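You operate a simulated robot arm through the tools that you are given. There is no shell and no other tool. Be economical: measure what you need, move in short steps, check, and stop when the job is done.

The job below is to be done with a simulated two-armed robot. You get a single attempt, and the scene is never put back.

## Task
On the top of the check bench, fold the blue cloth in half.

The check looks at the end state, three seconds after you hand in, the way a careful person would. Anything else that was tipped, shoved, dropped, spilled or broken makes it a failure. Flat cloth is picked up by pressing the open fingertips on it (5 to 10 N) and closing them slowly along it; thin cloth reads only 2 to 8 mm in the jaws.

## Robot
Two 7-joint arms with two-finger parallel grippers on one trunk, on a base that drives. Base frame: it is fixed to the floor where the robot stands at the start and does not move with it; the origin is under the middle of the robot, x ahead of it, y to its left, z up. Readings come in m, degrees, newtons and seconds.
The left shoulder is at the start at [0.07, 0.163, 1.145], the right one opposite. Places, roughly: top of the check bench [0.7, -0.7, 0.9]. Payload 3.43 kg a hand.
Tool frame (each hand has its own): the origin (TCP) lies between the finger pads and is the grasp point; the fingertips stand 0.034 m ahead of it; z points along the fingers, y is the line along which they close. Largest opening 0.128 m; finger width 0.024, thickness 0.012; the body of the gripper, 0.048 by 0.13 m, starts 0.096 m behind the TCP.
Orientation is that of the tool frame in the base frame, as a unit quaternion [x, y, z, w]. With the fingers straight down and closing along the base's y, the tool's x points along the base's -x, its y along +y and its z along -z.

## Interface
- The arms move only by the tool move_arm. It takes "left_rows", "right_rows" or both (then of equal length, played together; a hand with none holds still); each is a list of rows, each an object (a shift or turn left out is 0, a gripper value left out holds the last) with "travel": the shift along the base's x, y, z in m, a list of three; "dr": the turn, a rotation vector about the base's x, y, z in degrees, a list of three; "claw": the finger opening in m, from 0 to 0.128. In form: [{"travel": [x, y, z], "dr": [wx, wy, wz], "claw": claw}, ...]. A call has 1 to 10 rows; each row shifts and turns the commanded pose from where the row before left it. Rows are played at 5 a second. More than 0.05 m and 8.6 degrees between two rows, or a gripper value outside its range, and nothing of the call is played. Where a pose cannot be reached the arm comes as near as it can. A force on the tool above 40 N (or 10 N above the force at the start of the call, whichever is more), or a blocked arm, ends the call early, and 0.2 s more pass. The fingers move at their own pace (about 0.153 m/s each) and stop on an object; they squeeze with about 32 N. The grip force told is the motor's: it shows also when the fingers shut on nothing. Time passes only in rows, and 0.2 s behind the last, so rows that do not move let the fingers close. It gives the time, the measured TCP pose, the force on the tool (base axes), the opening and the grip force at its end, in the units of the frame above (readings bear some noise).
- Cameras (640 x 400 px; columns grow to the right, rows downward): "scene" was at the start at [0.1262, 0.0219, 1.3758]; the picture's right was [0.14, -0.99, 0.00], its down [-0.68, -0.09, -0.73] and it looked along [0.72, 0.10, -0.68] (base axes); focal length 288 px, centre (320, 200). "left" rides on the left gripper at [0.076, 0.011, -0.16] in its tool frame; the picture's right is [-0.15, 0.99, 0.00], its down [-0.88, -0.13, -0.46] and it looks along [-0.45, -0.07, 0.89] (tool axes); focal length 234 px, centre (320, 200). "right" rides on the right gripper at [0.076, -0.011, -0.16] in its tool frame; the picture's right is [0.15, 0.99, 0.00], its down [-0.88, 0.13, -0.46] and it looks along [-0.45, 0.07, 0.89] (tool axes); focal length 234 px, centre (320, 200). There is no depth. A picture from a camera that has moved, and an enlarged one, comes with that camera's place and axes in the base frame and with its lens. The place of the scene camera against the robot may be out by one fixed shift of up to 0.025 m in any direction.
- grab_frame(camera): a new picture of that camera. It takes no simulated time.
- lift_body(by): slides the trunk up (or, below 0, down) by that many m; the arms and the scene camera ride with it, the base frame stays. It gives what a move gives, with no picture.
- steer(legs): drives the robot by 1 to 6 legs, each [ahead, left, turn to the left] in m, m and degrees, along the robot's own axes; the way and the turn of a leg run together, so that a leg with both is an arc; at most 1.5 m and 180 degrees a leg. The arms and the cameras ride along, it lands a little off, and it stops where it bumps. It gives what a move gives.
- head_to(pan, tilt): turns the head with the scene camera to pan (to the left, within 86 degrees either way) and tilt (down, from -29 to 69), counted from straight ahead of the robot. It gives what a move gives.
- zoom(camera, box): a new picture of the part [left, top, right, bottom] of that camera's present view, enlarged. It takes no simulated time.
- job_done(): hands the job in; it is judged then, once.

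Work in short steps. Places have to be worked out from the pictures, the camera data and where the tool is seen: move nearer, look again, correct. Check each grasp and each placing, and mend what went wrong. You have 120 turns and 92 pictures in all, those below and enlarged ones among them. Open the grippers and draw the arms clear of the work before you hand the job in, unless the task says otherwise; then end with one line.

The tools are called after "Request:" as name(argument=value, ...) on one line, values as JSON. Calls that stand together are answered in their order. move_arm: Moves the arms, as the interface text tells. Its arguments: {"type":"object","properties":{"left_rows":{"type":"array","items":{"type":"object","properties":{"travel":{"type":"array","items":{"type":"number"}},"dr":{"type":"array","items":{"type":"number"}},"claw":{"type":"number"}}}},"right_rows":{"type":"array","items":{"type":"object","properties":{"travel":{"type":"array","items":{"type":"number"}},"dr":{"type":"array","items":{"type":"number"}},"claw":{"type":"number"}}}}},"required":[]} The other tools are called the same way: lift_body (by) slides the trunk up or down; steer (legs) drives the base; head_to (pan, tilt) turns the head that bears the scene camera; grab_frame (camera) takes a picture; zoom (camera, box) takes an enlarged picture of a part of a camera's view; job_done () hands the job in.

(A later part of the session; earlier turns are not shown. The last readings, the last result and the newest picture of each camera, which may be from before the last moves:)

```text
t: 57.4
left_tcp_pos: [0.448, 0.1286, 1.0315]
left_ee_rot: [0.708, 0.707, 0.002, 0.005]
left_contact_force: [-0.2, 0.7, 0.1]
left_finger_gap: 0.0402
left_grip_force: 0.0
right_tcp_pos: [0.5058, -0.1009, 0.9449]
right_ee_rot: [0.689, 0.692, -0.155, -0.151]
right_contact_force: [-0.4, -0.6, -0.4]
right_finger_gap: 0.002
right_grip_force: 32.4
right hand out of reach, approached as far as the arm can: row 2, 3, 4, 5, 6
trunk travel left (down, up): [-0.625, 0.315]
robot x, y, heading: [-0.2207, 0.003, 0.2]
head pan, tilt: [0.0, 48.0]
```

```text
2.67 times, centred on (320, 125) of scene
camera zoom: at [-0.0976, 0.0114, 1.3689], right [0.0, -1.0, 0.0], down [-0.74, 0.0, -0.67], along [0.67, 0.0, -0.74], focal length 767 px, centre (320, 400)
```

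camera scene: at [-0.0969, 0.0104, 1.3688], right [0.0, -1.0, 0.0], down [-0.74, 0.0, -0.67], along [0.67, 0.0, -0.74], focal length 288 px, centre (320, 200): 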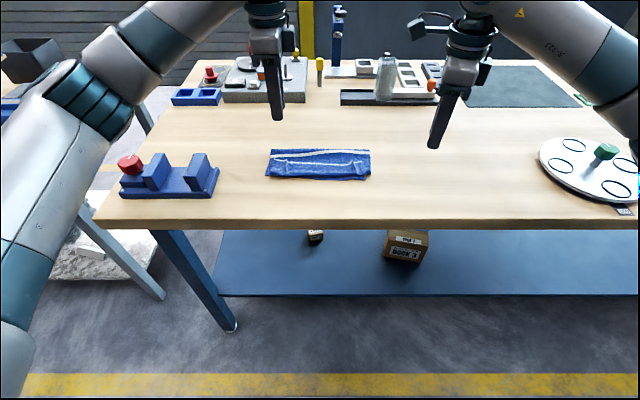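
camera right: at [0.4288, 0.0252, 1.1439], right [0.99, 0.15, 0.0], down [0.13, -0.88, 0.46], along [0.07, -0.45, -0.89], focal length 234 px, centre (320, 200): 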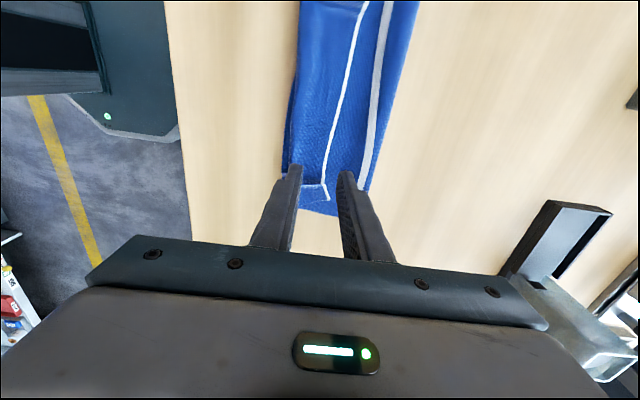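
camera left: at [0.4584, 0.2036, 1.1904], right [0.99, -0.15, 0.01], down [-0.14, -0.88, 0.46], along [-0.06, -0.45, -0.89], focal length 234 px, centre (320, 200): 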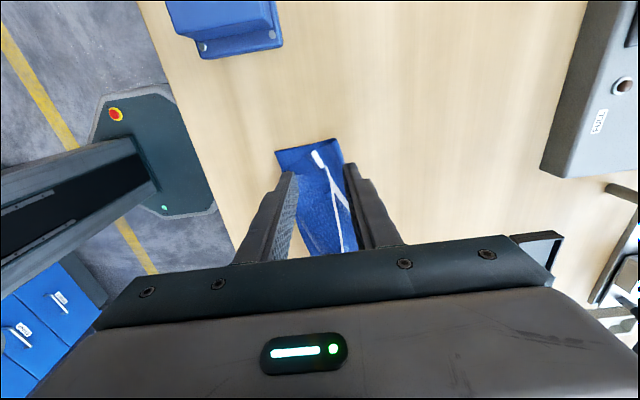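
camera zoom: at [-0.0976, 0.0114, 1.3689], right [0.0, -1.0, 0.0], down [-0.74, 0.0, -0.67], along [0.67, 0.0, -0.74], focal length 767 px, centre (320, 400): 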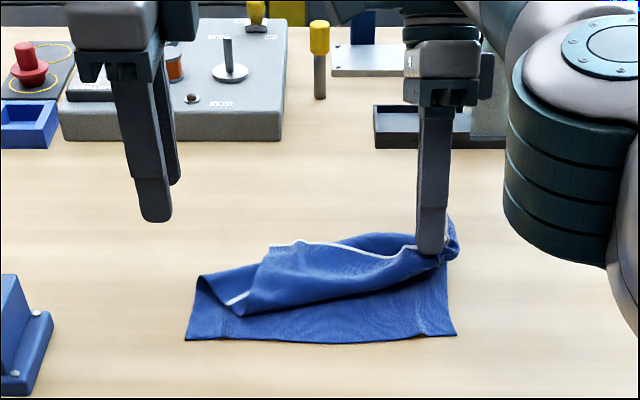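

The right arm can't reach that far from here. I'll bring it back to a reachable raised pose, then drive the base forward, which carries the hem forward with it.

Request:
move_arm(right_rows=[{"travel": [-0.04, 0, 0.025], "dr": [0, -5, 0]}, {"travel": [-0.04, 0, 0.025], "dr": [0, -5, 0]}, {"travel": [-0.04, 0, 0.01], "dr": [0, -5, 0]}, {"travel": [-0.02, 0, 0], "dr": [0, -5, 0]}, {"travel": [0, 0, 0], "dr": [0, -5, 0]}, {}], left_rows=[{"travel": [0, 0.04, 0.02]}, {"travel": [0, 0.04, 0.02]}, {"travel": [0, 0.03, 0]}, {}, {}, {}])

Request:
zoom(camera="scene", box=[200, 50, 440, 200])

```text
t: 58.8
left_tcp_pos: [0.448, 0.2373, 1.0735]
left_ee_rot: [0.708, 0.706, 0.002, 0.005]
left_contact_force: [-0.4, 0.2, 0.3]
left_finger_gap: 0.0397
left_grip_force: 0.1
right_tcp_pos: [0.5353, -0.0749, 1.0039]
right_ee_rot: [0.7, 0.703, -0.087, -0.086]
right_contact_force: [-0.2, 0.5, 0.5]
right_finger_gap: 0.0019
right_grip_force: 32.2
right hand out of reach, approached as far as the arm can: row 1, 2, 3, 4, 5
trunk travel left (down, up): [-0.625, 0.315]
robot x, y, heading: [-0.2231, 0.0015, 0.0]
head pan, tilt: [0.0, 48.0]
```

```text
2.67 times, centred on (320, 125) of scene
camera zoom: at [-0.0969, 0.0107, 1.3688], right [0.0, -1.0, 0.0], down [-0.74, 0.0, -0.67], along [0.67, 0.0, -0.74], focal length 767 px, centre (320, 400)
```

zoom: 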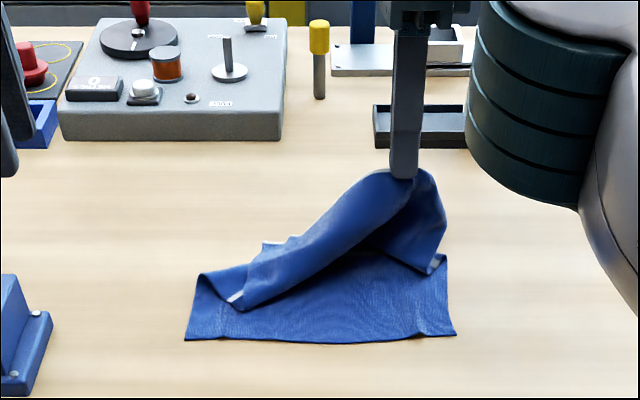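

The right arm is still lagging its command near a limit. I'll pull the command back to a pose that was reachable before.

Request:
move_arm(right_rows=[{"travel": [-0.02, 0, 0.015]}, {"travel": [-0.02, 0, 0.01]}, {}, {}])

```text
t: 59.8
left_tcp_pos: [0.4463, 0.2369, 1.0724]
left_ee_rot: [0.708, 0.707, 0.002, 0.005]
left_contact_force: [-0.3, 0.0, 0.3]
left_finger_gap: 0.0397
left_grip_force: 0.0
right_tcp_pos: [0.5391, -0.0699, 1.0424]
right_ee_rot: [0.703, 0.704, -0.071, -0.07]
right_contact_force: [-0.9, -0.5, 0.2]
right_finger_gap: 0.0021
right_grip_force: 32.0
right hand out of reach, approached as far as the arm can: row 1, 2
trunk travel left (down, up): [-0.625, 0.315]
robot x, y, heading: [-0.2182, 0.0005, -0.1]
head pan, tilt: [0.0, 48.0]
```

It's settled at (0.54, -0.07) with a slight tilt, which is fine. I'll drive forward 0.1 m, which carries the hem forward, then lower.

Request:
steer(legs=[[0.1, 0, 0]])

Request:
move_arm(right_rows=[{"travel": [0, 0, -0.02]}, {"travel": [0, 0, -0.02]}, {}])

Request:
grab_frame(camera="scene")

```text
t: 60.9
left_tcp_pos: [0.5466, 0.2372, 1.0717]
left_ee_rot: [0.707, 0.707, 0.003, 0.006]
left_contact_force: [0.0, 0.2, 0.2]
left_finger_gap: 0.0398
left_grip_force: 0.0
right_tcp_pos: [0.6381, -0.0701, 1.0417]
right_ee_rot: [0.702, 0.705, -0.072, -0.071]
right_contact_force: [1.2, 0.2, -0.1]
right_finger_gap: 0.0018
right_grip_force: 32.2
trunk travel left (down, up): [-0.625, 0.315]
robot x, y, heading: [-0.1192, -0.0015, -0.2]
head pan, tilt: [0.0, 48.0]
```

```text
t: 61.7
left_tcp_pos: [0.546, 0.2383, 1.0722]
left_ee_rot: [0.707, 0.707, 0.003, 0.005]
left_contact_force: [-0.5, 0.0, 0.4]
left_finger_gap: 0.0398
left_grip_force: 0.0
right_tcp_pos: [0.6432, -0.068, 1.0026]
right_ee_rot: [0.702, 0.705, -0.073, -0.071]
right_contact_force: [0.0, 0.1, 0.0]
right_finger_gap: 0.0021
right_grip_force: 31.2
right hand out of reach, approached as far as the arm can: row 2
trunk travel left (down, up): [-0.625, 0.315]
robot x, y, heading: [-0.1231, -0.0014, 0.1]
head pan, tilt: [0.0, 48.0]
```

```text
29 pictures are left
camera scene: at [0.0013, 0.0107, 1.3688], right [0.0, -1.0, 0.0], down [-0.74, 0.0, -0.67], along [0.67, 0.0, -0.74], focal length 288 px, centre (320, 200)
```

scene: 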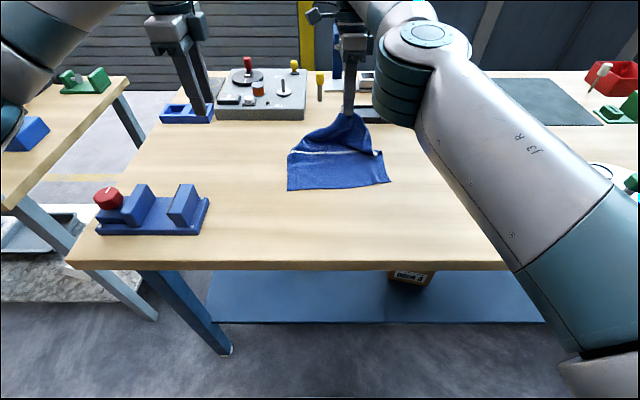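

The cloth has opened out, with the far half lifted by the right hand. I'll lower it to the bench.

Request:
move_arm(right_rows=[{"travel": [0.0, 0, -0.02]}, {"travel": [0.0, 0, -0.02]}, {"travel": [0, 0, -0.02]}, {"travel": [0, 0, -0.008]}, {}])

Request:
zoom(camera="scene", box=[220, 70, 460, 220])

```text
t: 62.9
left_tcp_pos: [0.5462, 0.2385, 1.0714]
left_ee_rot: [0.707, 0.707, 0.002, 0.004]
left_contact_force: [0.4, -0.7, 0.5]
left_finger_gap: 0.0401
left_grip_force: 0.0
right_tcp_pos: [0.6479, -0.0674, 0.9334]
right_ee_rot: [0.703, 0.704, -0.073, -0.07]
right_contact_force: [0.5, -0.8, -0.7]
right_finger_gap: 0.0019
right_grip_force: 32.0
right hand out of reach, approached as far as the arm can: row 2
trunk travel left (down, up): [-0.625, 0.315]
robot x, y, heading: [-0.1196, -0.0037, -0.2]
head pan, tilt: [0.0, 48.0]
```

```text
2.67 times, centred on (340, 145) of scene
camera zoom: at [0.0019, 0.0107, 1.3688], right [0.0, -1.0, 0.0], down [-0.74, 0.0, -0.67], along [0.67, 0.0, -0.74], focal length 767 px, centre (267, 347)
```

zoom: 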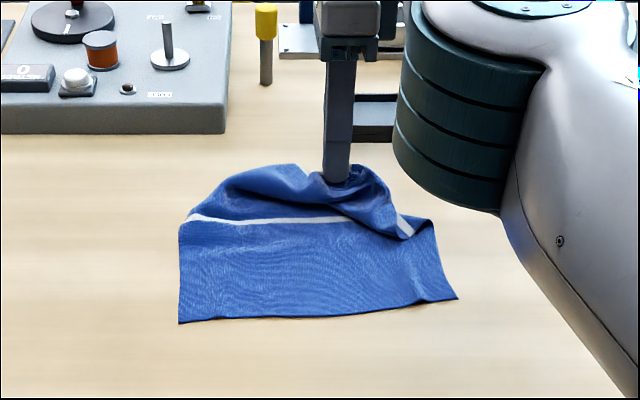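

The far half is almost laid out. I'll release and lift the right hand straight up and aside, then inspect.

Request:
move_arm(right_rows=[{"claw": 0.01}, {"claw": 0.02}, {"travel": [0, 0, 0.03], "claw": 0.03}, {"travel": [0, 0, 0.04]}, {"travel": [0, -0.03, 0.03]}, {"travel": [-0.02, -0.04, 0.02]}, {"travel": [-0.02, -0.04, 0]}, {"travel": [-0.02, -0.04, 0]}, {"travel": [-0.02, -0.03, 0]}, {}])

Request:
zoom(camera="scene", box=[220, 70, 460, 220])

```text
t: 65.1
left_tcp_pos: [0.5461, 0.2408, 1.0713]
left_ee_rot: [0.708, 0.707, 0.001, 0.004]
left_contact_force: [0.1, 0.6, 0.4]
left_finger_gap: 0.04
left_grip_force: 0.0
right_tcp_pos: [0.5674, -0.2458, 1.0535]
right_ee_rot: [0.702, 0.705, -0.072, -0.069]
right_contact_force: [0.5, -0.3, 0.5]
right_finger_gap: 0.0299
right_grip_force: 0.0
trunk travel left (down, up): [-0.625, 0.315]
robot x, y, heading: [-0.1212, -0.0028, -0.1]
head pan, tilt: [0.0, 48.0]
```

```text
2.67 times, centred on (340, 145) of scene
camera zoom: at [0.0025, 0.012, 1.3687], right [0.0, -1.0, 0.0], down [-0.74, 0.0, -0.67], along [0.67, 0.0, -0.74], focal length 767 px, centre (267, 347)
```

zoom: 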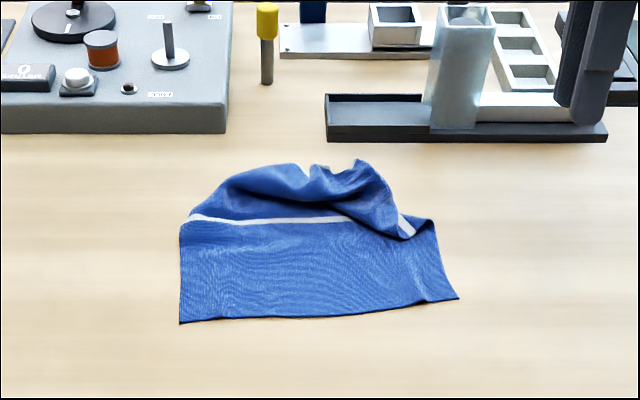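

The far half is rumpled. I'll move the left hand over it for a close view with its wrist camera.

Request:
move_arm(left_rows=[{"travel": [0.03, -0.01, 0.03]}, {"travel": [0.04, -0.02, 0.02]}, {"travel": [0.0, -0.03, 0.0]}, {}])

Request:
grab_frame(camera="left")

```text
t: 66.1
left_tcp_pos: [0.6157, 0.1784, 1.1217]
left_ee_rot: [0.707, 0.707, 0.002, 0.005]
left_contact_force: [0.2, 0.3, 0.8]
left_finger_gap: 0.0402
left_grip_force: 0.1
right_tcp_pos: [0.5672, -0.2469, 1.0535]
right_ee_rot: [0.702, 0.705, -0.071, -0.07]
right_contact_force: [0.2, 0.9, 0.1]
right_finger_gap: 0.0303
right_grip_force: 0.0
trunk travel left (down, up): [-0.625, 0.315]
robot x, y, heading: [-0.1223, -0.0035, -0.2]
head pan, tilt: [0.0, 48.0]
```

```text
26 pictures are left
camera left: at [0.6254, 0.2543, 1.2808], right [0.99, -0.15, 0.01], down [-0.14, -0.88, 0.46], along [-0.06, -0.45, -0.89], focal length 234 px, centre (320, 200)
```

left: 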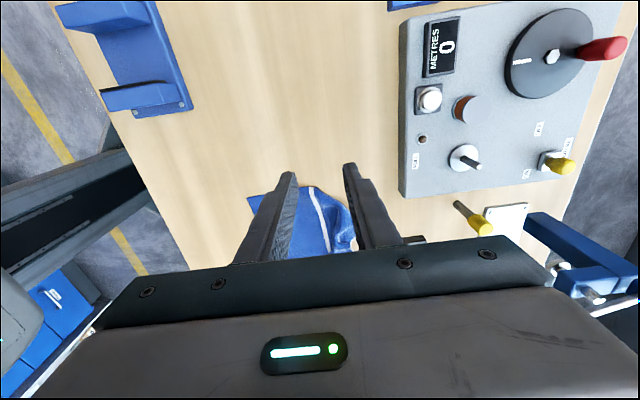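

That view is blocked by the hand. I'll raise the trunk for a steeper scene view.

Request:
lift_body(by=0.25)

Request:
head_to(pan=0, tilt=52)

Request:
zoom(camera="scene", box=[230, 110, 420, 230])

```text
t: 68.7
left_tcp_pos: [0.6167, 0.177, 1.3715]
left_ee_rot: [0.707, 0.707, 0.002, 0.005]
left_contact_force: [-0.8, -0.6, 0.3]
left_finger_gap: 0.0397
left_grip_force: 0.0
right_tcp_pos: [0.5668, -0.2471, 1.3027]
right_ee_rot: [0.703, 0.704, -0.072, -0.071]
right_contact_force: [0.0, 1.3, 0.4]
right_finger_gap: 0.0299
right_grip_force: 0.1
trunk travel left (down, up): [-0.875, 0.065]
robot x, y, heading: [-0.1185, 0.0014, -0.0]
head pan, tilt: [0.0, 48.0]
```

```text
t: 69.4
left_tcp_pos: [0.6158, 0.1769, 1.3708]
left_ee_rot: [0.707, 0.707, 0.003, 0.005]
left_contact_force: [0.1, -0.1, 0.0]
left_finger_gap: 0.0398
left_grip_force: 0.1
right_tcp_pos: [0.5665, -0.2479, 1.303]
right_ee_rot: [0.703, 0.705, -0.072, -0.069]
right_contact_force: [0.3, -0.5, -0.2]
right_finger_gap: 0.03
right_grip_force: 0.1
trunk travel left (down, up): [-0.875, 0.065]
robot x, y, heading: [-0.122, 0.0005, -0.1]
head pan, tilt: [0.0, 52.0]
```

```text
3.33 times, centred on (325, 170) of scene
camera zoom: at [-0.0015, 0.0105, 1.6134], right [0.0, -1.0, 0.0], down [-0.79, 0.0, -0.62], along [0.62, 0.0, -0.79], focal length 959 px, centre (303, 300)
```

zoom: 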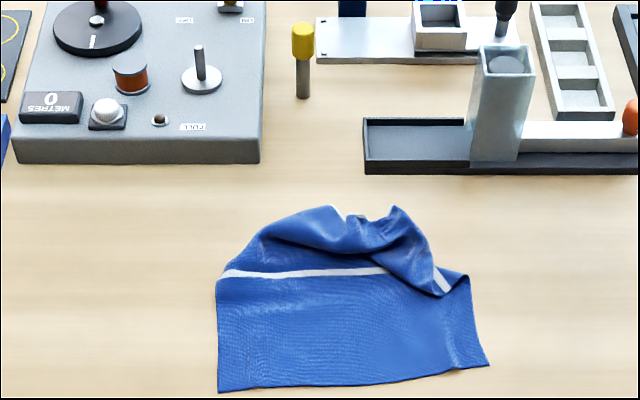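

The cloth has shifted: stripe near x ≈ 0.59 and near edge ≈ 0.455, with the far half rumpled but its right hem corner standing up near (0.65, -0.085). I don't need to flatten it. I'll grip that corner with the right, lift it so the hem hangs free, then catch the left part in the air. Lowering the trunk and approaching now.

Request:
lift_body(by=-0.25)

Request:
move_arm(right_rows=[{"travel": [0.03, 0.03, 0]}, {"travel": [0.03, 0.035, 0]}, {"travel": [0.02, 0.04, 0]}, {"travel": [0, 0.04, -0.02]}, {"travel": [0, 0.015, -0.035]}, {}])

Request:
zoom(camera="right", box=[180, 60, 460, 235])

```text
t: 72.0
left_tcp_pos: [0.6146, 0.1774, 1.1226]
left_ee_rot: [0.707, 0.708, 0.002, 0.004]
left_contact_force: [-0.3, 0.6, 0.3]
left_finger_gap: 0.04
left_grip_force: 0.1
right_tcp_pos: [0.5665, -0.2471, 1.0531]
right_ee_rot: [0.702, 0.705, -0.072, -0.07]
right_contact_force: [-0.5, -0.2, -0.9]
right_finger_gap: 0.0299
right_grip_force: 0.0
trunk travel left (down, up): [-0.625, 0.315]
robot x, y, heading: [-0.1217, 0.002, 0.1]
head pan, tilt: [0.0, 52.0]
```

```text
t: 73.3
left_tcp_pos: [0.6148, 0.1793, 1.122]
left_ee_rot: [0.707, 0.707, 0.003, 0.006]
left_contact_force: [0.8, -0.8, 0.3]
left_finger_gap: 0.04
left_grip_force: 0.1
right_tcp_pos: [0.6475, -0.0858, 0.9978]
right_ee_rot: [0.703, 0.704, -0.071, -0.07]
right_contact_force: [-0.5, 0.2, 1.0]
right_finger_gap: 0.03
right_grip_force: 0.1
trunk travel left (down, up): [-0.625, 0.315]
robot x, y, heading: [-0.1191, 0.003, 0.2]
head pan, tilt: [0.0, 52.0]
```

```text
2.29 times, centred on (320, 148) of right
camera zoom: at [0.6685, -0.0092, 1.1572], right [0.97, 0.15, -0.2], down [0.22, -0.88, 0.42], along [-0.11, -0.45, -0.88], focal length 535 px, centre (320, 320)
```

zoom: 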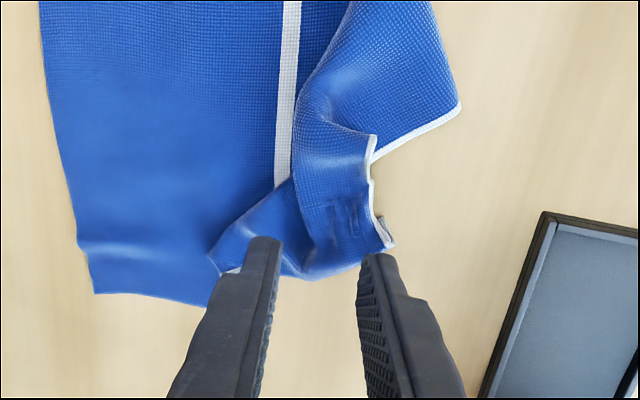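

Very useful: the right hem runs along x ≈ 0.655 between y -0.09 (right corner) and -0.05, and the left corner is tucked under a diagonal fold. I'll straddle the hem near the right corner and descend.

Request:
move_arm(right_rows=[{"travel": [0.01, 0.009, -0.03]}, {"travel": [0, 0, -0.03]}, {"travel": [0, 0, -0.012]}, {}])

Request:
zoom(camera="right", box=[180, 60, 460, 235])

```text
t: 74.3
left_tcp_pos: [0.6152, 0.1771, 1.122]
left_ee_rot: [0.707, 0.707, 0.002, 0.005]
left_contact_force: [-0.6, 0.1, 0.1]
left_finger_gap: 0.0399
left_grip_force: 0.0
right_tcp_pos: [0.6495, -0.0811, 0.9259]
right_ee_rot: [0.702, 0.705, -0.071, -0.071]
right_contact_force: [0.2, 0.3, -0.1]
right_finger_gap: 0.0301
right_grip_force: 0.0
right hand out of reach, approached as far as the arm can: row 1
trunk travel left (down, up): [-0.625, 0.315]
robot x, y, heading: [-0.122, 0.0025, -0.0]
head pan, tilt: [0.0, 52.0]
```

```text
2.29 times, centred on (320, 148) of right
camera zoom: at [0.6704, -0.0052, 1.0843], right [0.97, 0.15, -0.2], down [0.22, -0.88, 0.42], along [-0.11, -0.45, -0.88], focal length 535 px, centre (320, 320)
```

zoom: 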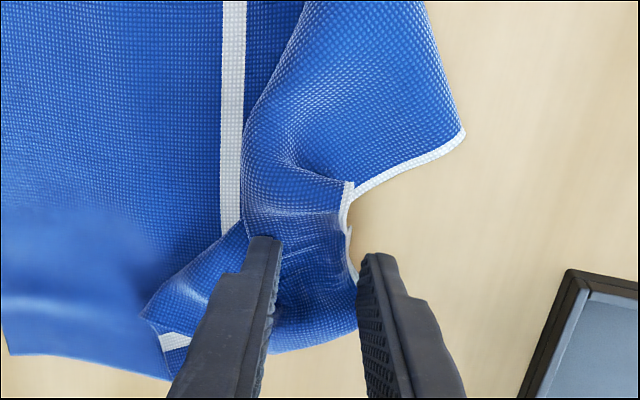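

The hem is between the jaws just inside the front finger. I'll lower to light contact.

Request:
move_arm(right_rows=[{"travel": [0.003, 0, -0.004]}, {"travel": [0, 0, -0.004]}, {}])

```text
t: 75.2
left_tcp_pos: [0.6147, 0.1785, 1.1212]
left_ee_rot: [0.707, 0.707, 0.003, 0.004]
left_contact_force: [1.1, 0.2, -1.0]
left_finger_gap: 0.0399
left_grip_force: 0.0
right_tcp_pos: [0.6514, -0.0818, 0.9193]
right_ee_rot: [0.702, 0.705, -0.072, -0.07]
right_contact_force: [1.4, -0.3, 3.9]
right_finger_gap: 0.0297
right_grip_force: 0.0
trunk travel left (down, up): [-0.625, 0.315]
robot x, y, heading: [-0.1207, -0.0019, -0.2]
head pan, tilt: [0.0, 52.0]
```

Contact reads about 4 N. I'll close slowly, then lift gently with some outward pull.

Request:
move_arm(right_rows=[{"claw": 0.026}, {"claw": 0.022}, {"claw": 0.018}, {"claw": 0.014}, {"claw": 0.01}, {"claw": 0.006}, {"claw": 0.002}, {"claw": 0.0}, {}])

Request:
move_arm(right_rows=[{"travel": [0, 0, 0.02]}, {"travel": [0, -0.01, 0.025]}, {"travel": [-0.01, -0.015, 0.025]}, {"travel": [-0.01, -0.015, 0.025]}, {}])

Request:
zoom(camera="scene", box=[220, 40, 460, 190])

```text
t: 77.2
left_tcp_pos: [0.6152, 0.1775, 1.1225]
left_ee_rot: [0.707, 0.707, 0.003, 0.006]
left_contact_force: [0.0, -0.1, 0.0]
left_finger_gap: 0.0399
left_grip_force: 0.0
right_tcp_pos: [0.6524, -0.0817, 0.9176]
right_ee_rot: [0.702, 0.705, -0.072, -0.069]
right_contact_force: [-0.2, 0.7, 0.1]
right_finger_gap: 0.0023
right_grip_force: 31.9
trunk travel left (down, up): [-0.625, 0.315]
robot x, y, heading: [-0.1231, -0.004, 0.3]
head pan, tilt: [0.0, 52.0]
```

```text
t: 78.3
left_tcp_pos: [0.6157, 0.1773, 1.1207]
left_ee_rot: [0.707, 0.707, 0.002, 0.004]
left_contact_force: [0.6, 0.2, -0.4]
left_finger_gap: 0.0399
left_grip_force: 0.1
right_tcp_pos: [0.6318, -0.1204, 1.0134]
right_ee_rot: [0.703, 0.704, -0.072, -0.071]
right_contact_force: [-0.3, -0.6, -0.2]
right_finger_gap: 0.0024
right_grip_force: 32.2
trunk travel left (down, up): [-0.625, 0.315]
robot x, y, heading: [-0.1184, -0.0003, 0.0]
head pan, tilt: [0.0, 52.0]
```

```text
2.67 times, centred on (340, 115) of scene
camera zoom: at [-0.001, 0.0111, 1.3633], right [0.0, -1.0, 0.0], down [-0.79, 0.0, -0.61], along [0.61, 0.0, -0.79], focal length 767 px, centre (267, 427)
```

zoom: 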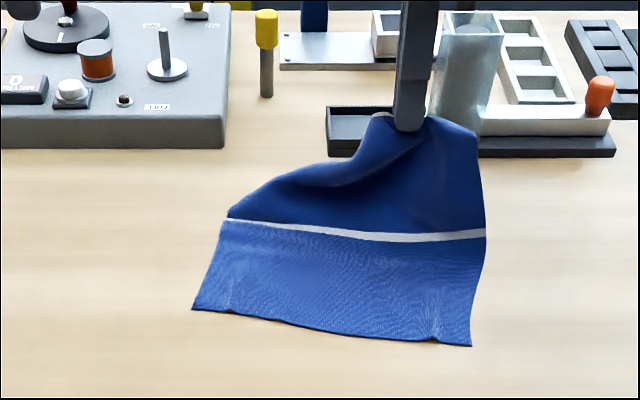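

Excellent: the right half of the hem is up and straight and the stripe is nearly straight. Now I'll view the left part of the hem from the left wrist.

Request:
zoom(camera="left", box=[180, 90, 460, 265])

```text
2.29 times, centred on (320, 178) of left
camera zoom: at [0.6259, 0.2543, 1.2803], right [0.99, -0.15, 0.01], down [-0.13, -0.88, 0.46], along [-0.06, -0.45, -0.89], focal length 535 px, centre (320, 251)
```

zoom: 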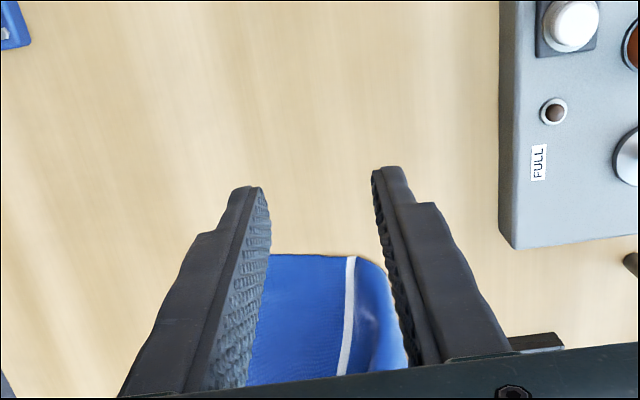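

The left corner is still tucked under near x ≈ 0.65, y ≈ 0.05. I'll lift the right further, pulling outward, so it comes free.

Request:
move_arm(right_rows=[{"travel": [0, -0.01, 0.025]}, {"travel": [0, -0.01, 0.025]}, {"travel": [0, -0.01, 0.025]}, {"travel": [0, 0, 0.02]}, {}], left_rows=[{"travel": [0, 0.03, 0]}, {"travel": [0, 0.03, 0]}, {}, {}, {}])

Request:
zoom(camera="scene", box=[220, 20, 460, 170])

Request:
zoom(camera="right", box=[180, 0, 540, 225])

```text
t: 79.5
left_tcp_pos: [0.6154, 0.2382, 1.123]
left_ee_rot: [0.707, 0.707, 0.002, 0.005]
left_contact_force: [0.6, 0.5, -0.1]
left_finger_gap: 0.0397
left_grip_force: 0.0
right_tcp_pos: [0.632, -0.1518, 1.1085]
right_ee_rot: [0.702, 0.705, -0.072, -0.07]
right_contact_force: [0.1, 0.3, -0.3]
right_finger_gap: 0.0024
right_grip_force: 31.9
trunk travel left (down, up): [-0.625, 0.315]
robot x, y, heading: [-0.1187, -0.0019, -0.2]
head pan, tilt: [0.0, 52.0]
```

```text
2.67 times, centred on (340, 95) of scene
camera zoom: at [-0.0013, 0.0101, 1.3633], right [0.0, -1.0, 0.0], down [-0.79, 0.0, -0.62], along [0.62, 0.0, -0.79], focal length 767 px, centre (267, 480)
```

zoom: 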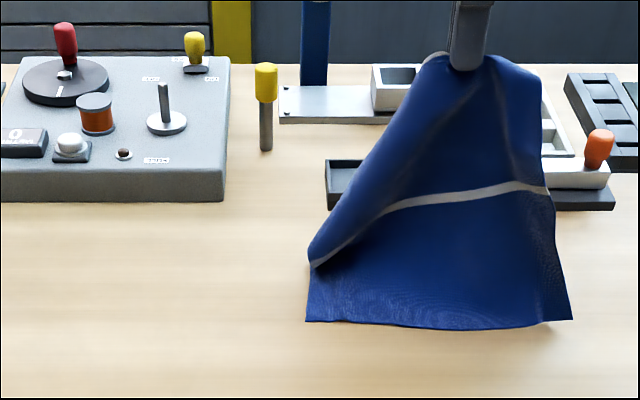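

```text
1.78 times, centred on (360, 112) of right
camera zoom: at [0.6526, -0.0764, 1.2668], right [0.97, 0.15, -0.2], down [0.22, -0.88, 0.42], along [-0.11, -0.45, -0.88], focal length 416 px, centre (249, 356)
```

zoom: 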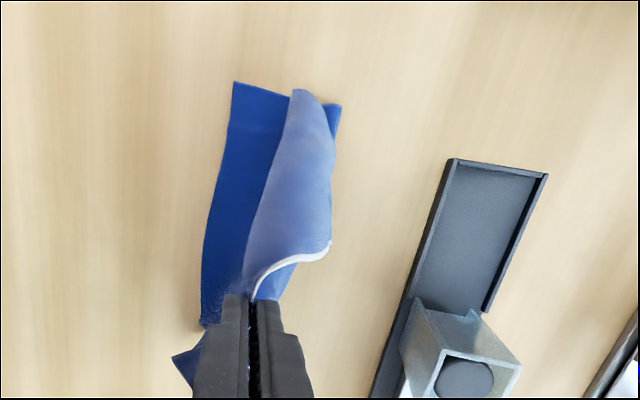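

The left corner is still trapped under its own fold. I'll lift the trunk so the cloth hangs free and untucks, then lay it down again while sweeping sideways so the left corner trails out.

Request:
lift_body(by=0.22)

Request:
grab_frame(camera="scene")

```text
t: 81.9
left_tcp_pos: [0.616, 0.2375, 1.3418]
left_ee_rot: [0.707, 0.707, 0.002, 0.004]
left_contact_force: [-0.4, 1.1, 1.5]
left_finger_gap: 0.04
left_grip_force: 0.1
right_tcp_pos: [0.6326, -0.152, 1.3296]
right_ee_rot: [0.703, 0.705, -0.071, -0.071]
right_contact_force: [-0.3, 0.0, 0.2]
right_finger_gap: 0.0022
right_grip_force: 31.8
trunk travel left (down, up): [-0.845, 0.095]
robot x, y, heading: [-0.1234, 0.0033, 0.0]
head pan, tilt: [0.0, 52.0]
```

```text
18 pictures are left
camera scene: at [-0.0014, 0.0106, 1.5833], right [0.0, -1.0, 0.0], down [-0.79, 0.0, -0.62], along [0.62, 0.0, -0.79], focal length 288 px, centre (320, 200)
```

scene: 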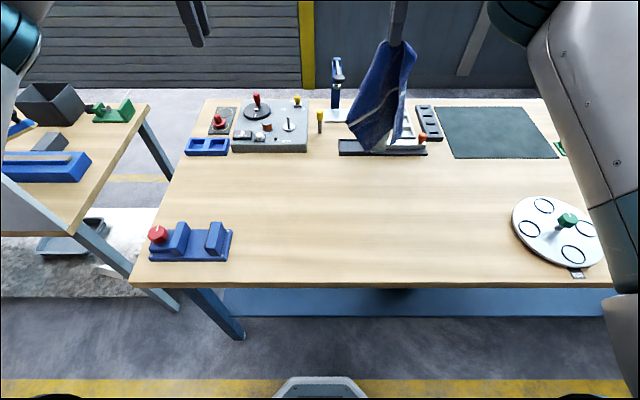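

The cloth now hangs free, with nothing touched. I'll zoom in to see the corners.

Request:
zoom(camera="scene", box=[310, 20, 470, 165])

```text
2.76 times, centred on (390, 92) of scene
camera zoom: at [-0.0014, 0.0106, 1.5833], right [0.0, -1.0, 0.0], down [-0.79, 0.0, -0.62], along [0.62, 0.0, -0.79], focal length 793 px, centre (127, 497)
```

zoom: 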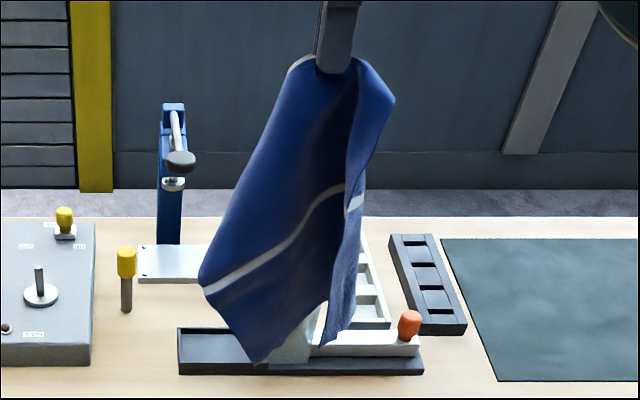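

The cloth hangs along its diagonal. I'll bring the hand back and slightly left at height, lower the trunk so the near end touches down, then sweep forward, right and down so the cloth trails out flat.

Request:
move_arm(right_rows=[{"travel": [-0.03, 0.025, 0]}, {"travel": [-0.03, 0.025, 0]}, {"travel": [-0.03, 0.025, 0]}, {"travel": [-0.03, 0.025, 0]}, {"travel": [-0.03, 0.025, 0]}, {"travel": [-0.03, 0.025, 0]}, {"travel": [-0.03, 0.025, 0]}, {}], left_rows=[{"travel": [0, 0.04, 0]}, {"travel": [0, 0.03, 0]}, {}, {}, {}, {}, {}, {}])

Request:
lift_body(by=-0.22)

```text
t: 83.7
left_tcp_pos: [0.6156, 0.3057, 1.3426]
left_ee_rot: [0.707, 0.707, 0.003, 0.006]
left_contact_force: [0.7, -0.1, 0.1]
left_finger_gap: 0.0395
left_grip_force: 0.2
right_tcp_pos: [0.4206, 0.0242, 1.3288]
right_ee_rot: [0.703, 0.704, -0.072, -0.071]
right_contact_force: [0.1, 0.2, -0.4]
right_finger_gap: 0.0022
right_grip_force: 31.6
trunk travel left (down, up): [-0.845, 0.095]
robot x, y, heading: [-0.1168, -0.0021, 0.2]
head pan, tilt: [0.0, 52.0]
```

```text
t: 86.0
left_tcp_pos: [0.6164, 0.3068, 1.1232]
left_ee_rot: [0.707, 0.707, 0.002, 0.005]
left_contact_force: [0.0, 0.1, -0.9]
left_finger_gap: 0.0398
left_grip_force: 0.1
right_tcp_pos: [0.4222, 0.0231, 1.1094]
right_ee_rot: [0.702, 0.705, -0.072, -0.07]
right_contact_force: [0.7, 0.3, 0.2]
right_finger_gap: 0.0025
right_grip_force: 32.2
trunk travel left (down, up): [-0.625, 0.315]
robot x, y, heading: [-0.1216, 0.0002, -0.1]
head pan, tilt: [0.0, 52.0]
```

Now the laying sweep: forward, right and down.

Request:
move_arm(right_rows=[{"travel": [0.025, -0.01, -0.02]}, {"travel": [0.025, -0.01, -0.02]}, {"travel": [0.025, -0.01, -0.02]}, {"travel": [0.025, -0.01, -0.02]}, {"travel": [0.025, -0.012, -0.02]}, {"travel": [0.025, -0.012, -0.02]}, {"travel": [0.025, -0.012, -0.018]}, {"travel": [0.025, -0.012, -0.018]}, {"travel": [0.025, -0.012, -0.016]}, {}])

Request:
zoom(camera="scene", box=[220, 50, 460, 200])

```text
t: 88.2
left_tcp_pos: [0.615, 0.3067, 1.1227]
left_ee_rot: [0.707, 0.707, 0.002, 0.005]
left_contact_force: [-0.5, -0.6, 0.7]
left_finger_gap: 0.0398
left_grip_force: 0.2
right_tcp_pos: [0.6477, -0.0772, 0.9367]
right_ee_rot: [0.702, 0.705, -0.072, -0.07]
right_contact_force: [0.0, 0.3, -0.3]
right_finger_gap: 0.0024
right_grip_force: 32.8
trunk travel left (down, up): [-0.625, 0.315]
robot x, y, heading: [-0.122, -0.0015, -0.1]
head pan, tilt: [0.0, 52.0]
```

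```text
2.67 times, centred on (340, 125) of scene
camera zoom: at [-0.0022, 0.0098, 1.3635], right [0.0, -1.0, 0.0], down [-0.79, 0.0, -0.62], along [0.62, 0.0, -0.79], focal length 767 px, centre (267, 400)
```

zoom: 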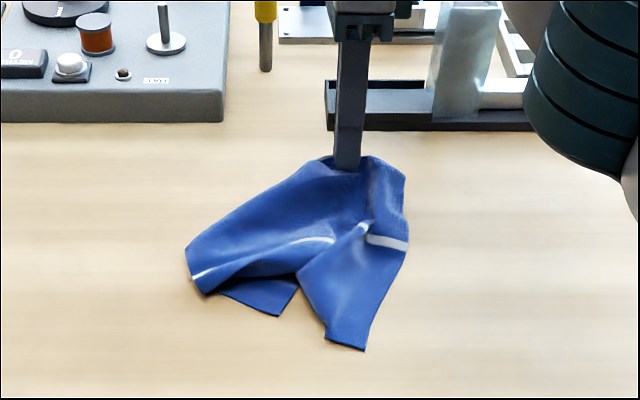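

The lower part is still bunched. I'll look from the right wrist, above the hem, to find the left hem corner.

Request:
grab_frame(camera="right")

```text
15 pictures are left
camera right: at [0.6672, -0.0011, 1.095], right [0.97, 0.15, -0.2], down [0.22, -0.88, 0.42], along [-0.11, -0.45, -0.88], focal length 234 px, centre (320, 200)
```

right: 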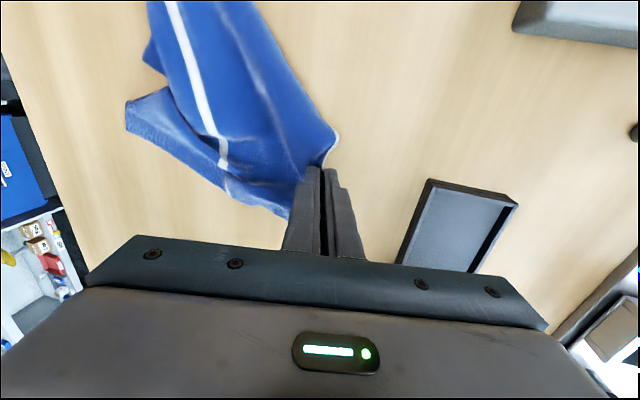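

The left hem corner is folded behind the cloth (underneath). If I lay the cloth the other way, with the hand moving toward me, the back faces up and that corner ends on top where the left can grab it. I'll lift it high again first.

Request:
move_arm(right_rows=[{"travel": [0, 0, 0.043]}, {"travel": [0, 0, 0.043]}, {"travel": [0, 0, 0.043]}, {"travel": [-0.01, 0, 0.043]}, {}])

Request:
lift_body(by=0.22)

Request:
move_arm(right_rows=[{"travel": [0, 0, -0.03]}, {"travel": [-0.01, 0, -0.03]}, {"travel": [-0.02, 0, -0.03]}, {"travel": [-0.02, 0, -0.03]}, {"travel": [-0.025, 0, -0.03]}, {"travel": [-0.025, 0, -0.03]}, {"travel": [-0.025, 0, -0.02]}, {}])

Request:
lift_body(by=-0.1)

Request:
move_arm(right_rows=[{"travel": [-0.025, 0, 0]}, {"travel": [-0.025, 0, 0]}, {}])

Request:
grab_frame(camera="scene")

```text
t: 89.4
left_tcp_pos: [0.6167, 0.307, 1.121]
left_ee_rot: [0.707, 0.707, 0.002, 0.004]
left_contact_force: [0.4, 0.2, -0.6]
left_finger_gap: 0.0399
left_grip_force: 0.0
right_tcp_pos: [0.6278, -0.08, 1.1097]
right_ee_rot: [0.703, 0.704, -0.071, -0.07]
right_contact_force: [-0.5, 0.6, -0.5]
right_finger_gap: 0.0027
right_grip_force: 32.1
right hand out of reach, approached as far as the arm can: row 2, 3
trunk travel left (down, up): [-0.625, 0.315]
robot x, y, heading: [-0.1245, 0.0035, -0.1]
head pan, tilt: [0.0, 52.0]
```

```text
t: 91.7
left_tcp_pos: [0.616, 0.3079, 1.3421]
left_ee_rot: [0.707, 0.707, 0.002, 0.004]
left_contact_force: [1.3, 1.2, 0.2]
left_finger_gap: 0.0398
left_grip_force: 0.1
right_tcp_pos: [0.628, -0.0789, 1.3303]
right_ee_rot: [0.702, 0.705, -0.072, -0.07]
right_contact_force: [0.2, 0.5, 0.5]
right_finger_gap: 0.0024
right_grip_force: 32.3
trunk travel left (down, up): [-0.845, 0.095]
robot x, y, heading: [-0.121, 0.0002, 0.2]
head pan, tilt: [0.0, 52.0]
```

```text
t: 93.5
left_tcp_pos: [0.615, 0.3073, 1.3433]
left_ee_rot: [0.707, 0.707, 0.003, 0.005]
left_contact_force: [-0.6, 0.2, -1.5]
left_finger_gap: 0.0401
left_grip_force: 0.1
right_tcp_pos: [0.5032, -0.0795, 1.1283]
right_ee_rot: [0.702, 0.705, -0.072, -0.07]
right_contact_force: [-0.6, -0.1, 0.2]
right_finger_gap: 0.0027
right_grip_force: 32.4
trunk travel left (down, up): [-0.845, 0.095]
robot x, y, heading: [-0.1204, 0.0011, 0.1]
head pan, tilt: [0.0, 52.0]
```

```text
t: 94.9
left_tcp_pos: [0.6147, 0.3071, 1.2418]
left_ee_rot: [0.707, 0.707, 0.003, 0.005]
left_contact_force: [-0.6, 0.8, 0.4]
left_finger_gap: 0.04
left_grip_force: 0.1
right_tcp_pos: [0.5026, -0.08, 1.03]
right_ee_rot: [0.702, 0.705, -0.072, -0.069]
right_contact_force: [-0.6, -0.1, -0.6]
right_finger_gap: 0.0025
right_grip_force: 32.0
trunk travel left (down, up): [-0.745, 0.195]
robot x, y, heading: [-0.1217, -0.0008, 0.3]
head pan, tilt: [0.0, 52.0]
```

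```text
t: 95.7
left_tcp_pos: [0.6162, 0.3069, 1.2414]
left_ee_rot: [0.707, 0.708, 0.002, 0.004]
left_contact_force: [0.7, 0.2, -0.2]
left_finger_gap: 0.0402
left_grip_force: 0.1
right_tcp_pos: [0.4536, -0.0798, 1.031]
right_ee_rot: [0.702, 0.705, -0.071, -0.07]
right_contact_force: [-0.3, 0.0, -0.9]
right_finger_gap: 0.0023
right_grip_force: 32.1
trunk travel left (down, up): [-0.745, 0.195]
robot x, y, heading: [-0.1208, 0.0023, -0.3]
head pan, tilt: [0.0, 52.0]
```

```text
14 pictures are left
camera scene: at [-0.0011, 0.011, 1.4833], right [0.0, -1.0, 0.0], down [-0.79, 0.0, -0.62], along [0.62, 0.0, -0.79], focal length 288 px, centre (320, 200)
```

scene: 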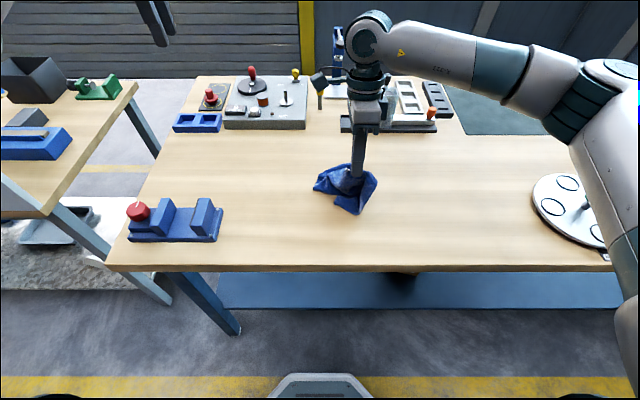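

The hand now hides part of the cloth, so I'll zoom in to see how it's lying.

Request:
zoom(camera="scene", box=[280, 130, 420, 225])

```text
4.21 times, centred on (350, 178) of scene
camera zoom: at [-0.0011, 0.011, 1.4833], right [0.0, -1.0, 0.0], down [-0.79, 0.0, -0.62], along [0.62, 0.0, -0.79], focal length 1211 px, centre (194, 295)
```

zoom: 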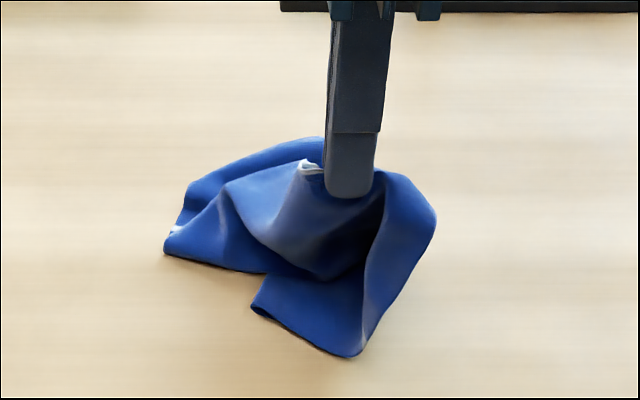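

I'll finish lowering while moving toward me, then look from the right wrist at the part now facing up.

Request:
lift_body(by=-0.06)

Request:
move_arm(right_rows=[{"travel": [-0.02, 0, -0.01]}, {"travel": [-0.02, 0, -0.01]}, {"travel": [-0.02, 0, -0.01]}, {}])

Request:
grab_frame(camera="right")

```text
t: 96.7
left_tcp_pos: [0.615, 0.3067, 1.1818]
left_ee_rot: [0.707, 0.708, 0.002, 0.004]
left_contact_force: [0.4, 0.9, 0.8]
left_finger_gap: 0.0401
left_grip_force: 0.1
right_tcp_pos: [0.4531, -0.0804, 0.9695]
right_ee_rot: [0.703, 0.704, -0.072, -0.07]
right_contact_force: [0.3, -0.4, 0.3]
right_finger_gap: 0.0023
right_grip_force: 32.3
trunk travel left (down, up): [-0.685, 0.255]
robot x, y, heading: [-0.1211, 0.0007, -0.3]
head pan, tilt: [0.0, 52.0]
```

```text
t: 97.7
left_tcp_pos: [0.6162, 0.3087, 1.183]
left_ee_rot: [0.707, 0.707, 0.003, 0.005]
left_contact_force: [0.4, 0.1, -0.7]
left_finger_gap: 0.04
left_grip_force: 0.1
right_tcp_pos: [0.3933, -0.0813, 0.9393]
right_ee_rot: [0.703, 0.704, -0.071, -0.07]
right_contact_force: [-0.3, 0.2, -0.1]
right_finger_gap: 0.0026
right_grip_force: 32.6
trunk travel left (down, up): [-0.685, 0.255]
robot x, y, heading: [-0.1194, 0.004, -0.2]
head pan, tilt: [0.0, 52.0]
```

```text
12 pictures are left
camera right: at [0.4142, -0.005, 1.0976], right [0.97, 0.15, -0.2], down [0.22, -0.88, 0.42], along [-0.11, -0.45, -0.88], focal length 234 px, centre (320, 200)
```

right: 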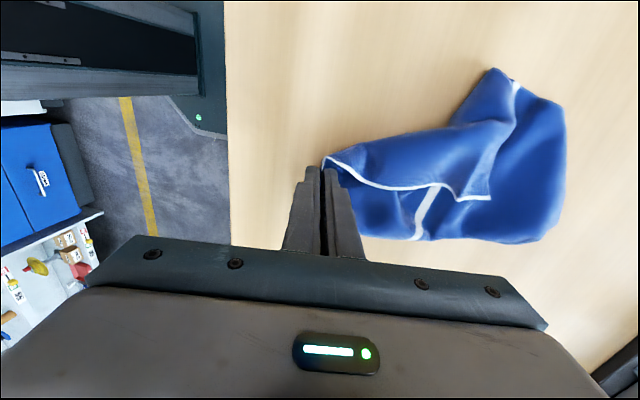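

Excellent: the hem now lies on top, running from my right jaw to the free left corner at about (0.531, -0.07). I'll tilt the right hand back to make room and turn the left to +45°, so it closes across that corner.

Request:
move_arm(right_rows=[{"travel": [-0.0045, 0, 0], "dr": [0, -8, 0]}, {"travel": [-0.0045, 0, 0], "dr": [0, -8, 0]}, {"travel": [-0.0045, 0, 0], "dr": [0, -8, 0]}, {"travel": [-0.0045, 0, -0.001], "dr": [0, -8, 0]}, {"travel": [-0.0045, 0, -0.001], "dr": [0, -8, 0]}, {}, {}, {}, {}, {}], left_rows=[{"dr": [0, 0, 8.5]}, {"dr": [0, 0, 8.5]}, {"dr": [0, 0, 8.5]}, {"dr": [0, 0, 8.5]}, {"dr": [0, 0, 8.5]}, {"dr": [0, 0, 8.5]}, {"dr": [0, 0, 8.5]}, {"dr": [0, 0, 8.5]}, {"dr": [0, 0, 8.5]}, {"dr": [0, 0, 8.5]}])

Request:
move_arm(left_rows=[{"travel": [-0.01, -0.045, 0], "dr": [0, 0, 8.5]}, {"travel": [-0.01, -0.045, 0], "dr": [0, 0, 8.5]}, {"travel": [-0.01, -0.045, 0], "dr": [0, 0, 8.5]}, {"travel": [-0.01, -0.045, 0], "dr": [0, 0, 8.5]}, {"travel": [-0.01, -0.045, 0], "dr": [0, 0, 8.5]}, {"travel": [-0.01, -0.045, 0], "dr": [0, 0, 7.5]}, {"travel": [-0.01, -0.045, -0.01]}, {"travel": [-0.01, -0.045, -0.01]}, {"travel": [-0.01, -0.01, -0.045], "claw": 0.03}, {}])

```text
t: 99.9
left_tcp_pos: [0.6155, 0.3075, 1.1822]
left_ee_rot: [0.043, 0.999, 0.006, 0.002]
left_contact_force: [-0.1, 0.9, 0.4]
left_finger_gap: 0.0398
left_grip_force: 0.1
right_tcp_pos: [0.3718, -0.0803, 0.9381]
right_ee_rot: [0.685, 0.686, 0.174, 0.175]
right_contact_force: [-1.4, -0.6, 0.6]
right_finger_gap: 0.0021
right_grip_force: 31.8
trunk travel left (down, up): [-0.685, 0.255]
robot x, y, heading: [-0.1224, 0.0048, 0.0]
head pan, tilt: [0.0, 52.0]
```

```text
t: 102.1
left_tcp_pos: [0.5241, -0.0633, 1.1198]
left_ee_rot: [-0.382, 0.924, 0.005, 0.0]
left_contact_force: [-0.2, 0.4, -0.1]
left_finger_gap: 0.03
left_grip_force: 0.1
right_tcp_pos: [0.3711, -0.0816, 0.9369]
right_ee_rot: [0.683, 0.687, 0.174, 0.176]
right_contact_force: [-1.1, -0.7, -0.4]
right_finger_gap: 0.0023
right_grip_force: 31.5
trunk travel left (down, up): [-0.685, 0.255]
robot x, y, heading: [-0.1241, -0.0005, 0.1]
head pan, tilt: [0.0, 52.0]
```

Left is at +45° above the corner and the right is tilted away. I'll descend to z ≈ 0.99 and verify.

Request:
move_arm(left_rows=[{"travel": [0, 0, -0.045]}, {"travel": [0, 0, -0.045]}, {"travel": [0, 0, -0.04]}, {}])

Request:
zoom(camera="left", box=[180, 60, 460, 235])

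```text
t: 103.1
left_tcp_pos: [0.5254, -0.0633, 0.9882]
left_ee_rot: [-0.383, 0.924, 0.006, -0.001]
left_contact_force: [-0.3, 0.6, -0.8]
left_finger_gap: 0.03
left_grip_force: 0.1
right_tcp_pos: [0.3707, -0.0798, 0.9374]
right_ee_rot: [0.684, 0.686, 0.173, 0.176]
right_contact_force: [0.5, 0.8, 0.2]
right_finger_gap: 0.002
right_grip_force: 31.8
trunk travel left (down, up): [-0.685, 0.255]
robot x, y, heading: [-0.1198, 0.0006, -0.0]
head pan, tilt: [0.0, 52.0]
```

```text
2.29 times, centred on (320, 148) of left
camera zoom: at [0.4638, -0.1106, 1.1469], right [-0.6, 0.8, 0.01], down [0.72, 0.53, 0.46], along [0.36, 0.28, -0.89], focal length 535 px, centre (320, 320)
```

zoom: 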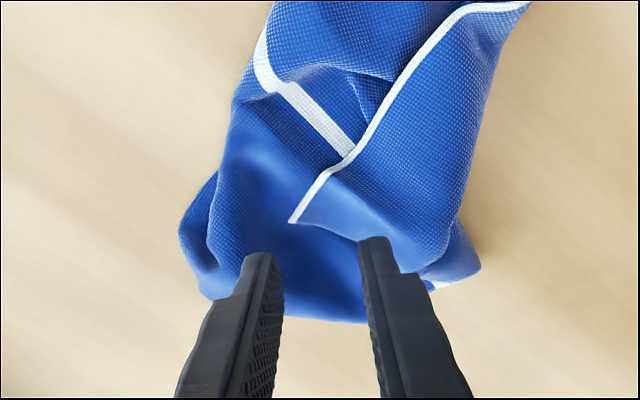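

The corner is at (0.530, -0.076), nearly between the jaws. I'll shift (-0.004, -0.005) and go down toward contact.

Request:
move_arm(left_rows=[{"travel": [-0.004, -0.005, -0.03]}, {"travel": [0, 0, -0.02]}, {"travel": [0, 0, -0.01]}, {}])

Request:
zoom(camera="left", box=[180, 60, 460, 235])

```text
t: 104.1
left_tcp_pos: [0.521, -0.0675, 0.9282]
left_ee_rot: [-0.382, 0.924, 0.006, 0.0]
left_contact_force: [0.2, -0.5, 0.4]
left_finger_gap: 0.03
left_grip_force: 0.0
right_tcp_pos: [0.371, -0.0809, 0.9382]
right_ee_rot: [0.685, 0.686, 0.173, 0.175]
right_contact_force: [0.0, -0.3, -0.4]
right_finger_gap: 0.0022
right_grip_force: 31.7
trunk travel left (down, up): [-0.685, 0.255]
robot x, y, heading: [-0.1225, -0.0023, -0.2]
head pan, tilt: [0.0, 52.0]
```

```text
2.29 times, centred on (320, 148) of left
camera zoom: at [0.4604, -0.1155, 1.0863], right [-0.6, 0.8, 0.01], down [0.72, 0.53, 0.46], along [0.36, 0.28, -0.89], focal length 535 px, centre (320, 320)
```

zoom: 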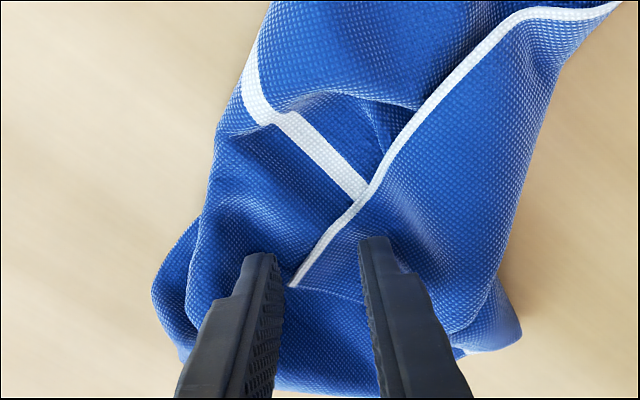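

The corner is between the jaws. I'll descend in small steps to light contact.

Request:
move_arm(left_rows=[{"travel": [0.001, -0.001, -0.004]}, {"travel": [0, 0, -0.003]}, {}])

```text
t: 104.9
left_tcp_pos: [0.5231, -0.0684, 0.9195]
left_ee_rot: [-0.383, 0.924, 0.006, -0.001]
left_contact_force: [0.1, 0.6, -0.1]
left_finger_gap: 0.03
left_grip_force: 0.0
right_tcp_pos: [0.3712, -0.0813, 0.9372]
right_ee_rot: [0.684, 0.686, 0.173, 0.176]
right_contact_force: [0.7, -0.3, -0.1]
right_finger_gap: 0.0025
right_grip_force: 32.2
trunk travel left (down, up): [-0.685, 0.255]
robot x, y, heading: [-0.1195, -0.0024, 0.2]
head pan, tilt: [0.0, 52.0]
```

Request:
move_arm(left_rows=[{"travel": [0, 0, -0.002]}, {}])

```text
t: 105.5
left_tcp_pos: [0.5224, -0.0677, 0.9195]
left_ee_rot: [-0.383, 0.924, 0.006, 0.0]
left_contact_force: [0.3, -0.3, 0.2]
left_finger_gap: 0.0299
left_grip_force: 0.0
right_tcp_pos: [0.3709, -0.08, 0.9371]
right_ee_rot: [0.684, 0.686, 0.173, 0.175]
right_contact_force: [0.4, -0.2, -0.8]
right_finger_gap: 0.0022
right_grip_force: 31.8
trunk travel left (down, up): [-0.685, 0.255]
robot x, y, heading: [-0.1216, 0.0017, -0.1]
head pan, tilt: [0.0, 52.0]
```

There's still no force. I'll go 1.5 mm lower and read again.

Request:
move_arm(left_rows=[{"travel": [0, 0, -0.0015]}, {}])

```text
t: 106.1
left_tcp_pos: [0.5222, -0.0687, 0.9183]
left_ee_rot: [-0.384, 0.923, 0.006, 0.0]
left_contact_force: [0.6, 0.3, 1.6]
left_finger_gap: 0.03
left_grip_force: 0.0
right_tcp_pos: [0.3708, -0.0794, 0.938]
right_ee_rot: [0.685, 0.686, 0.173, 0.175]
right_contact_force: [-0.8, -0.9, -0.1]
right_finger_gap: 0.0025
right_grip_force: 32.3
trunk travel left (down, up): [-0.685, 0.255]
robot x, y, heading: [-0.1224, -0.0017, 0.3]
head pan, tilt: [0.0, 52.0]
```

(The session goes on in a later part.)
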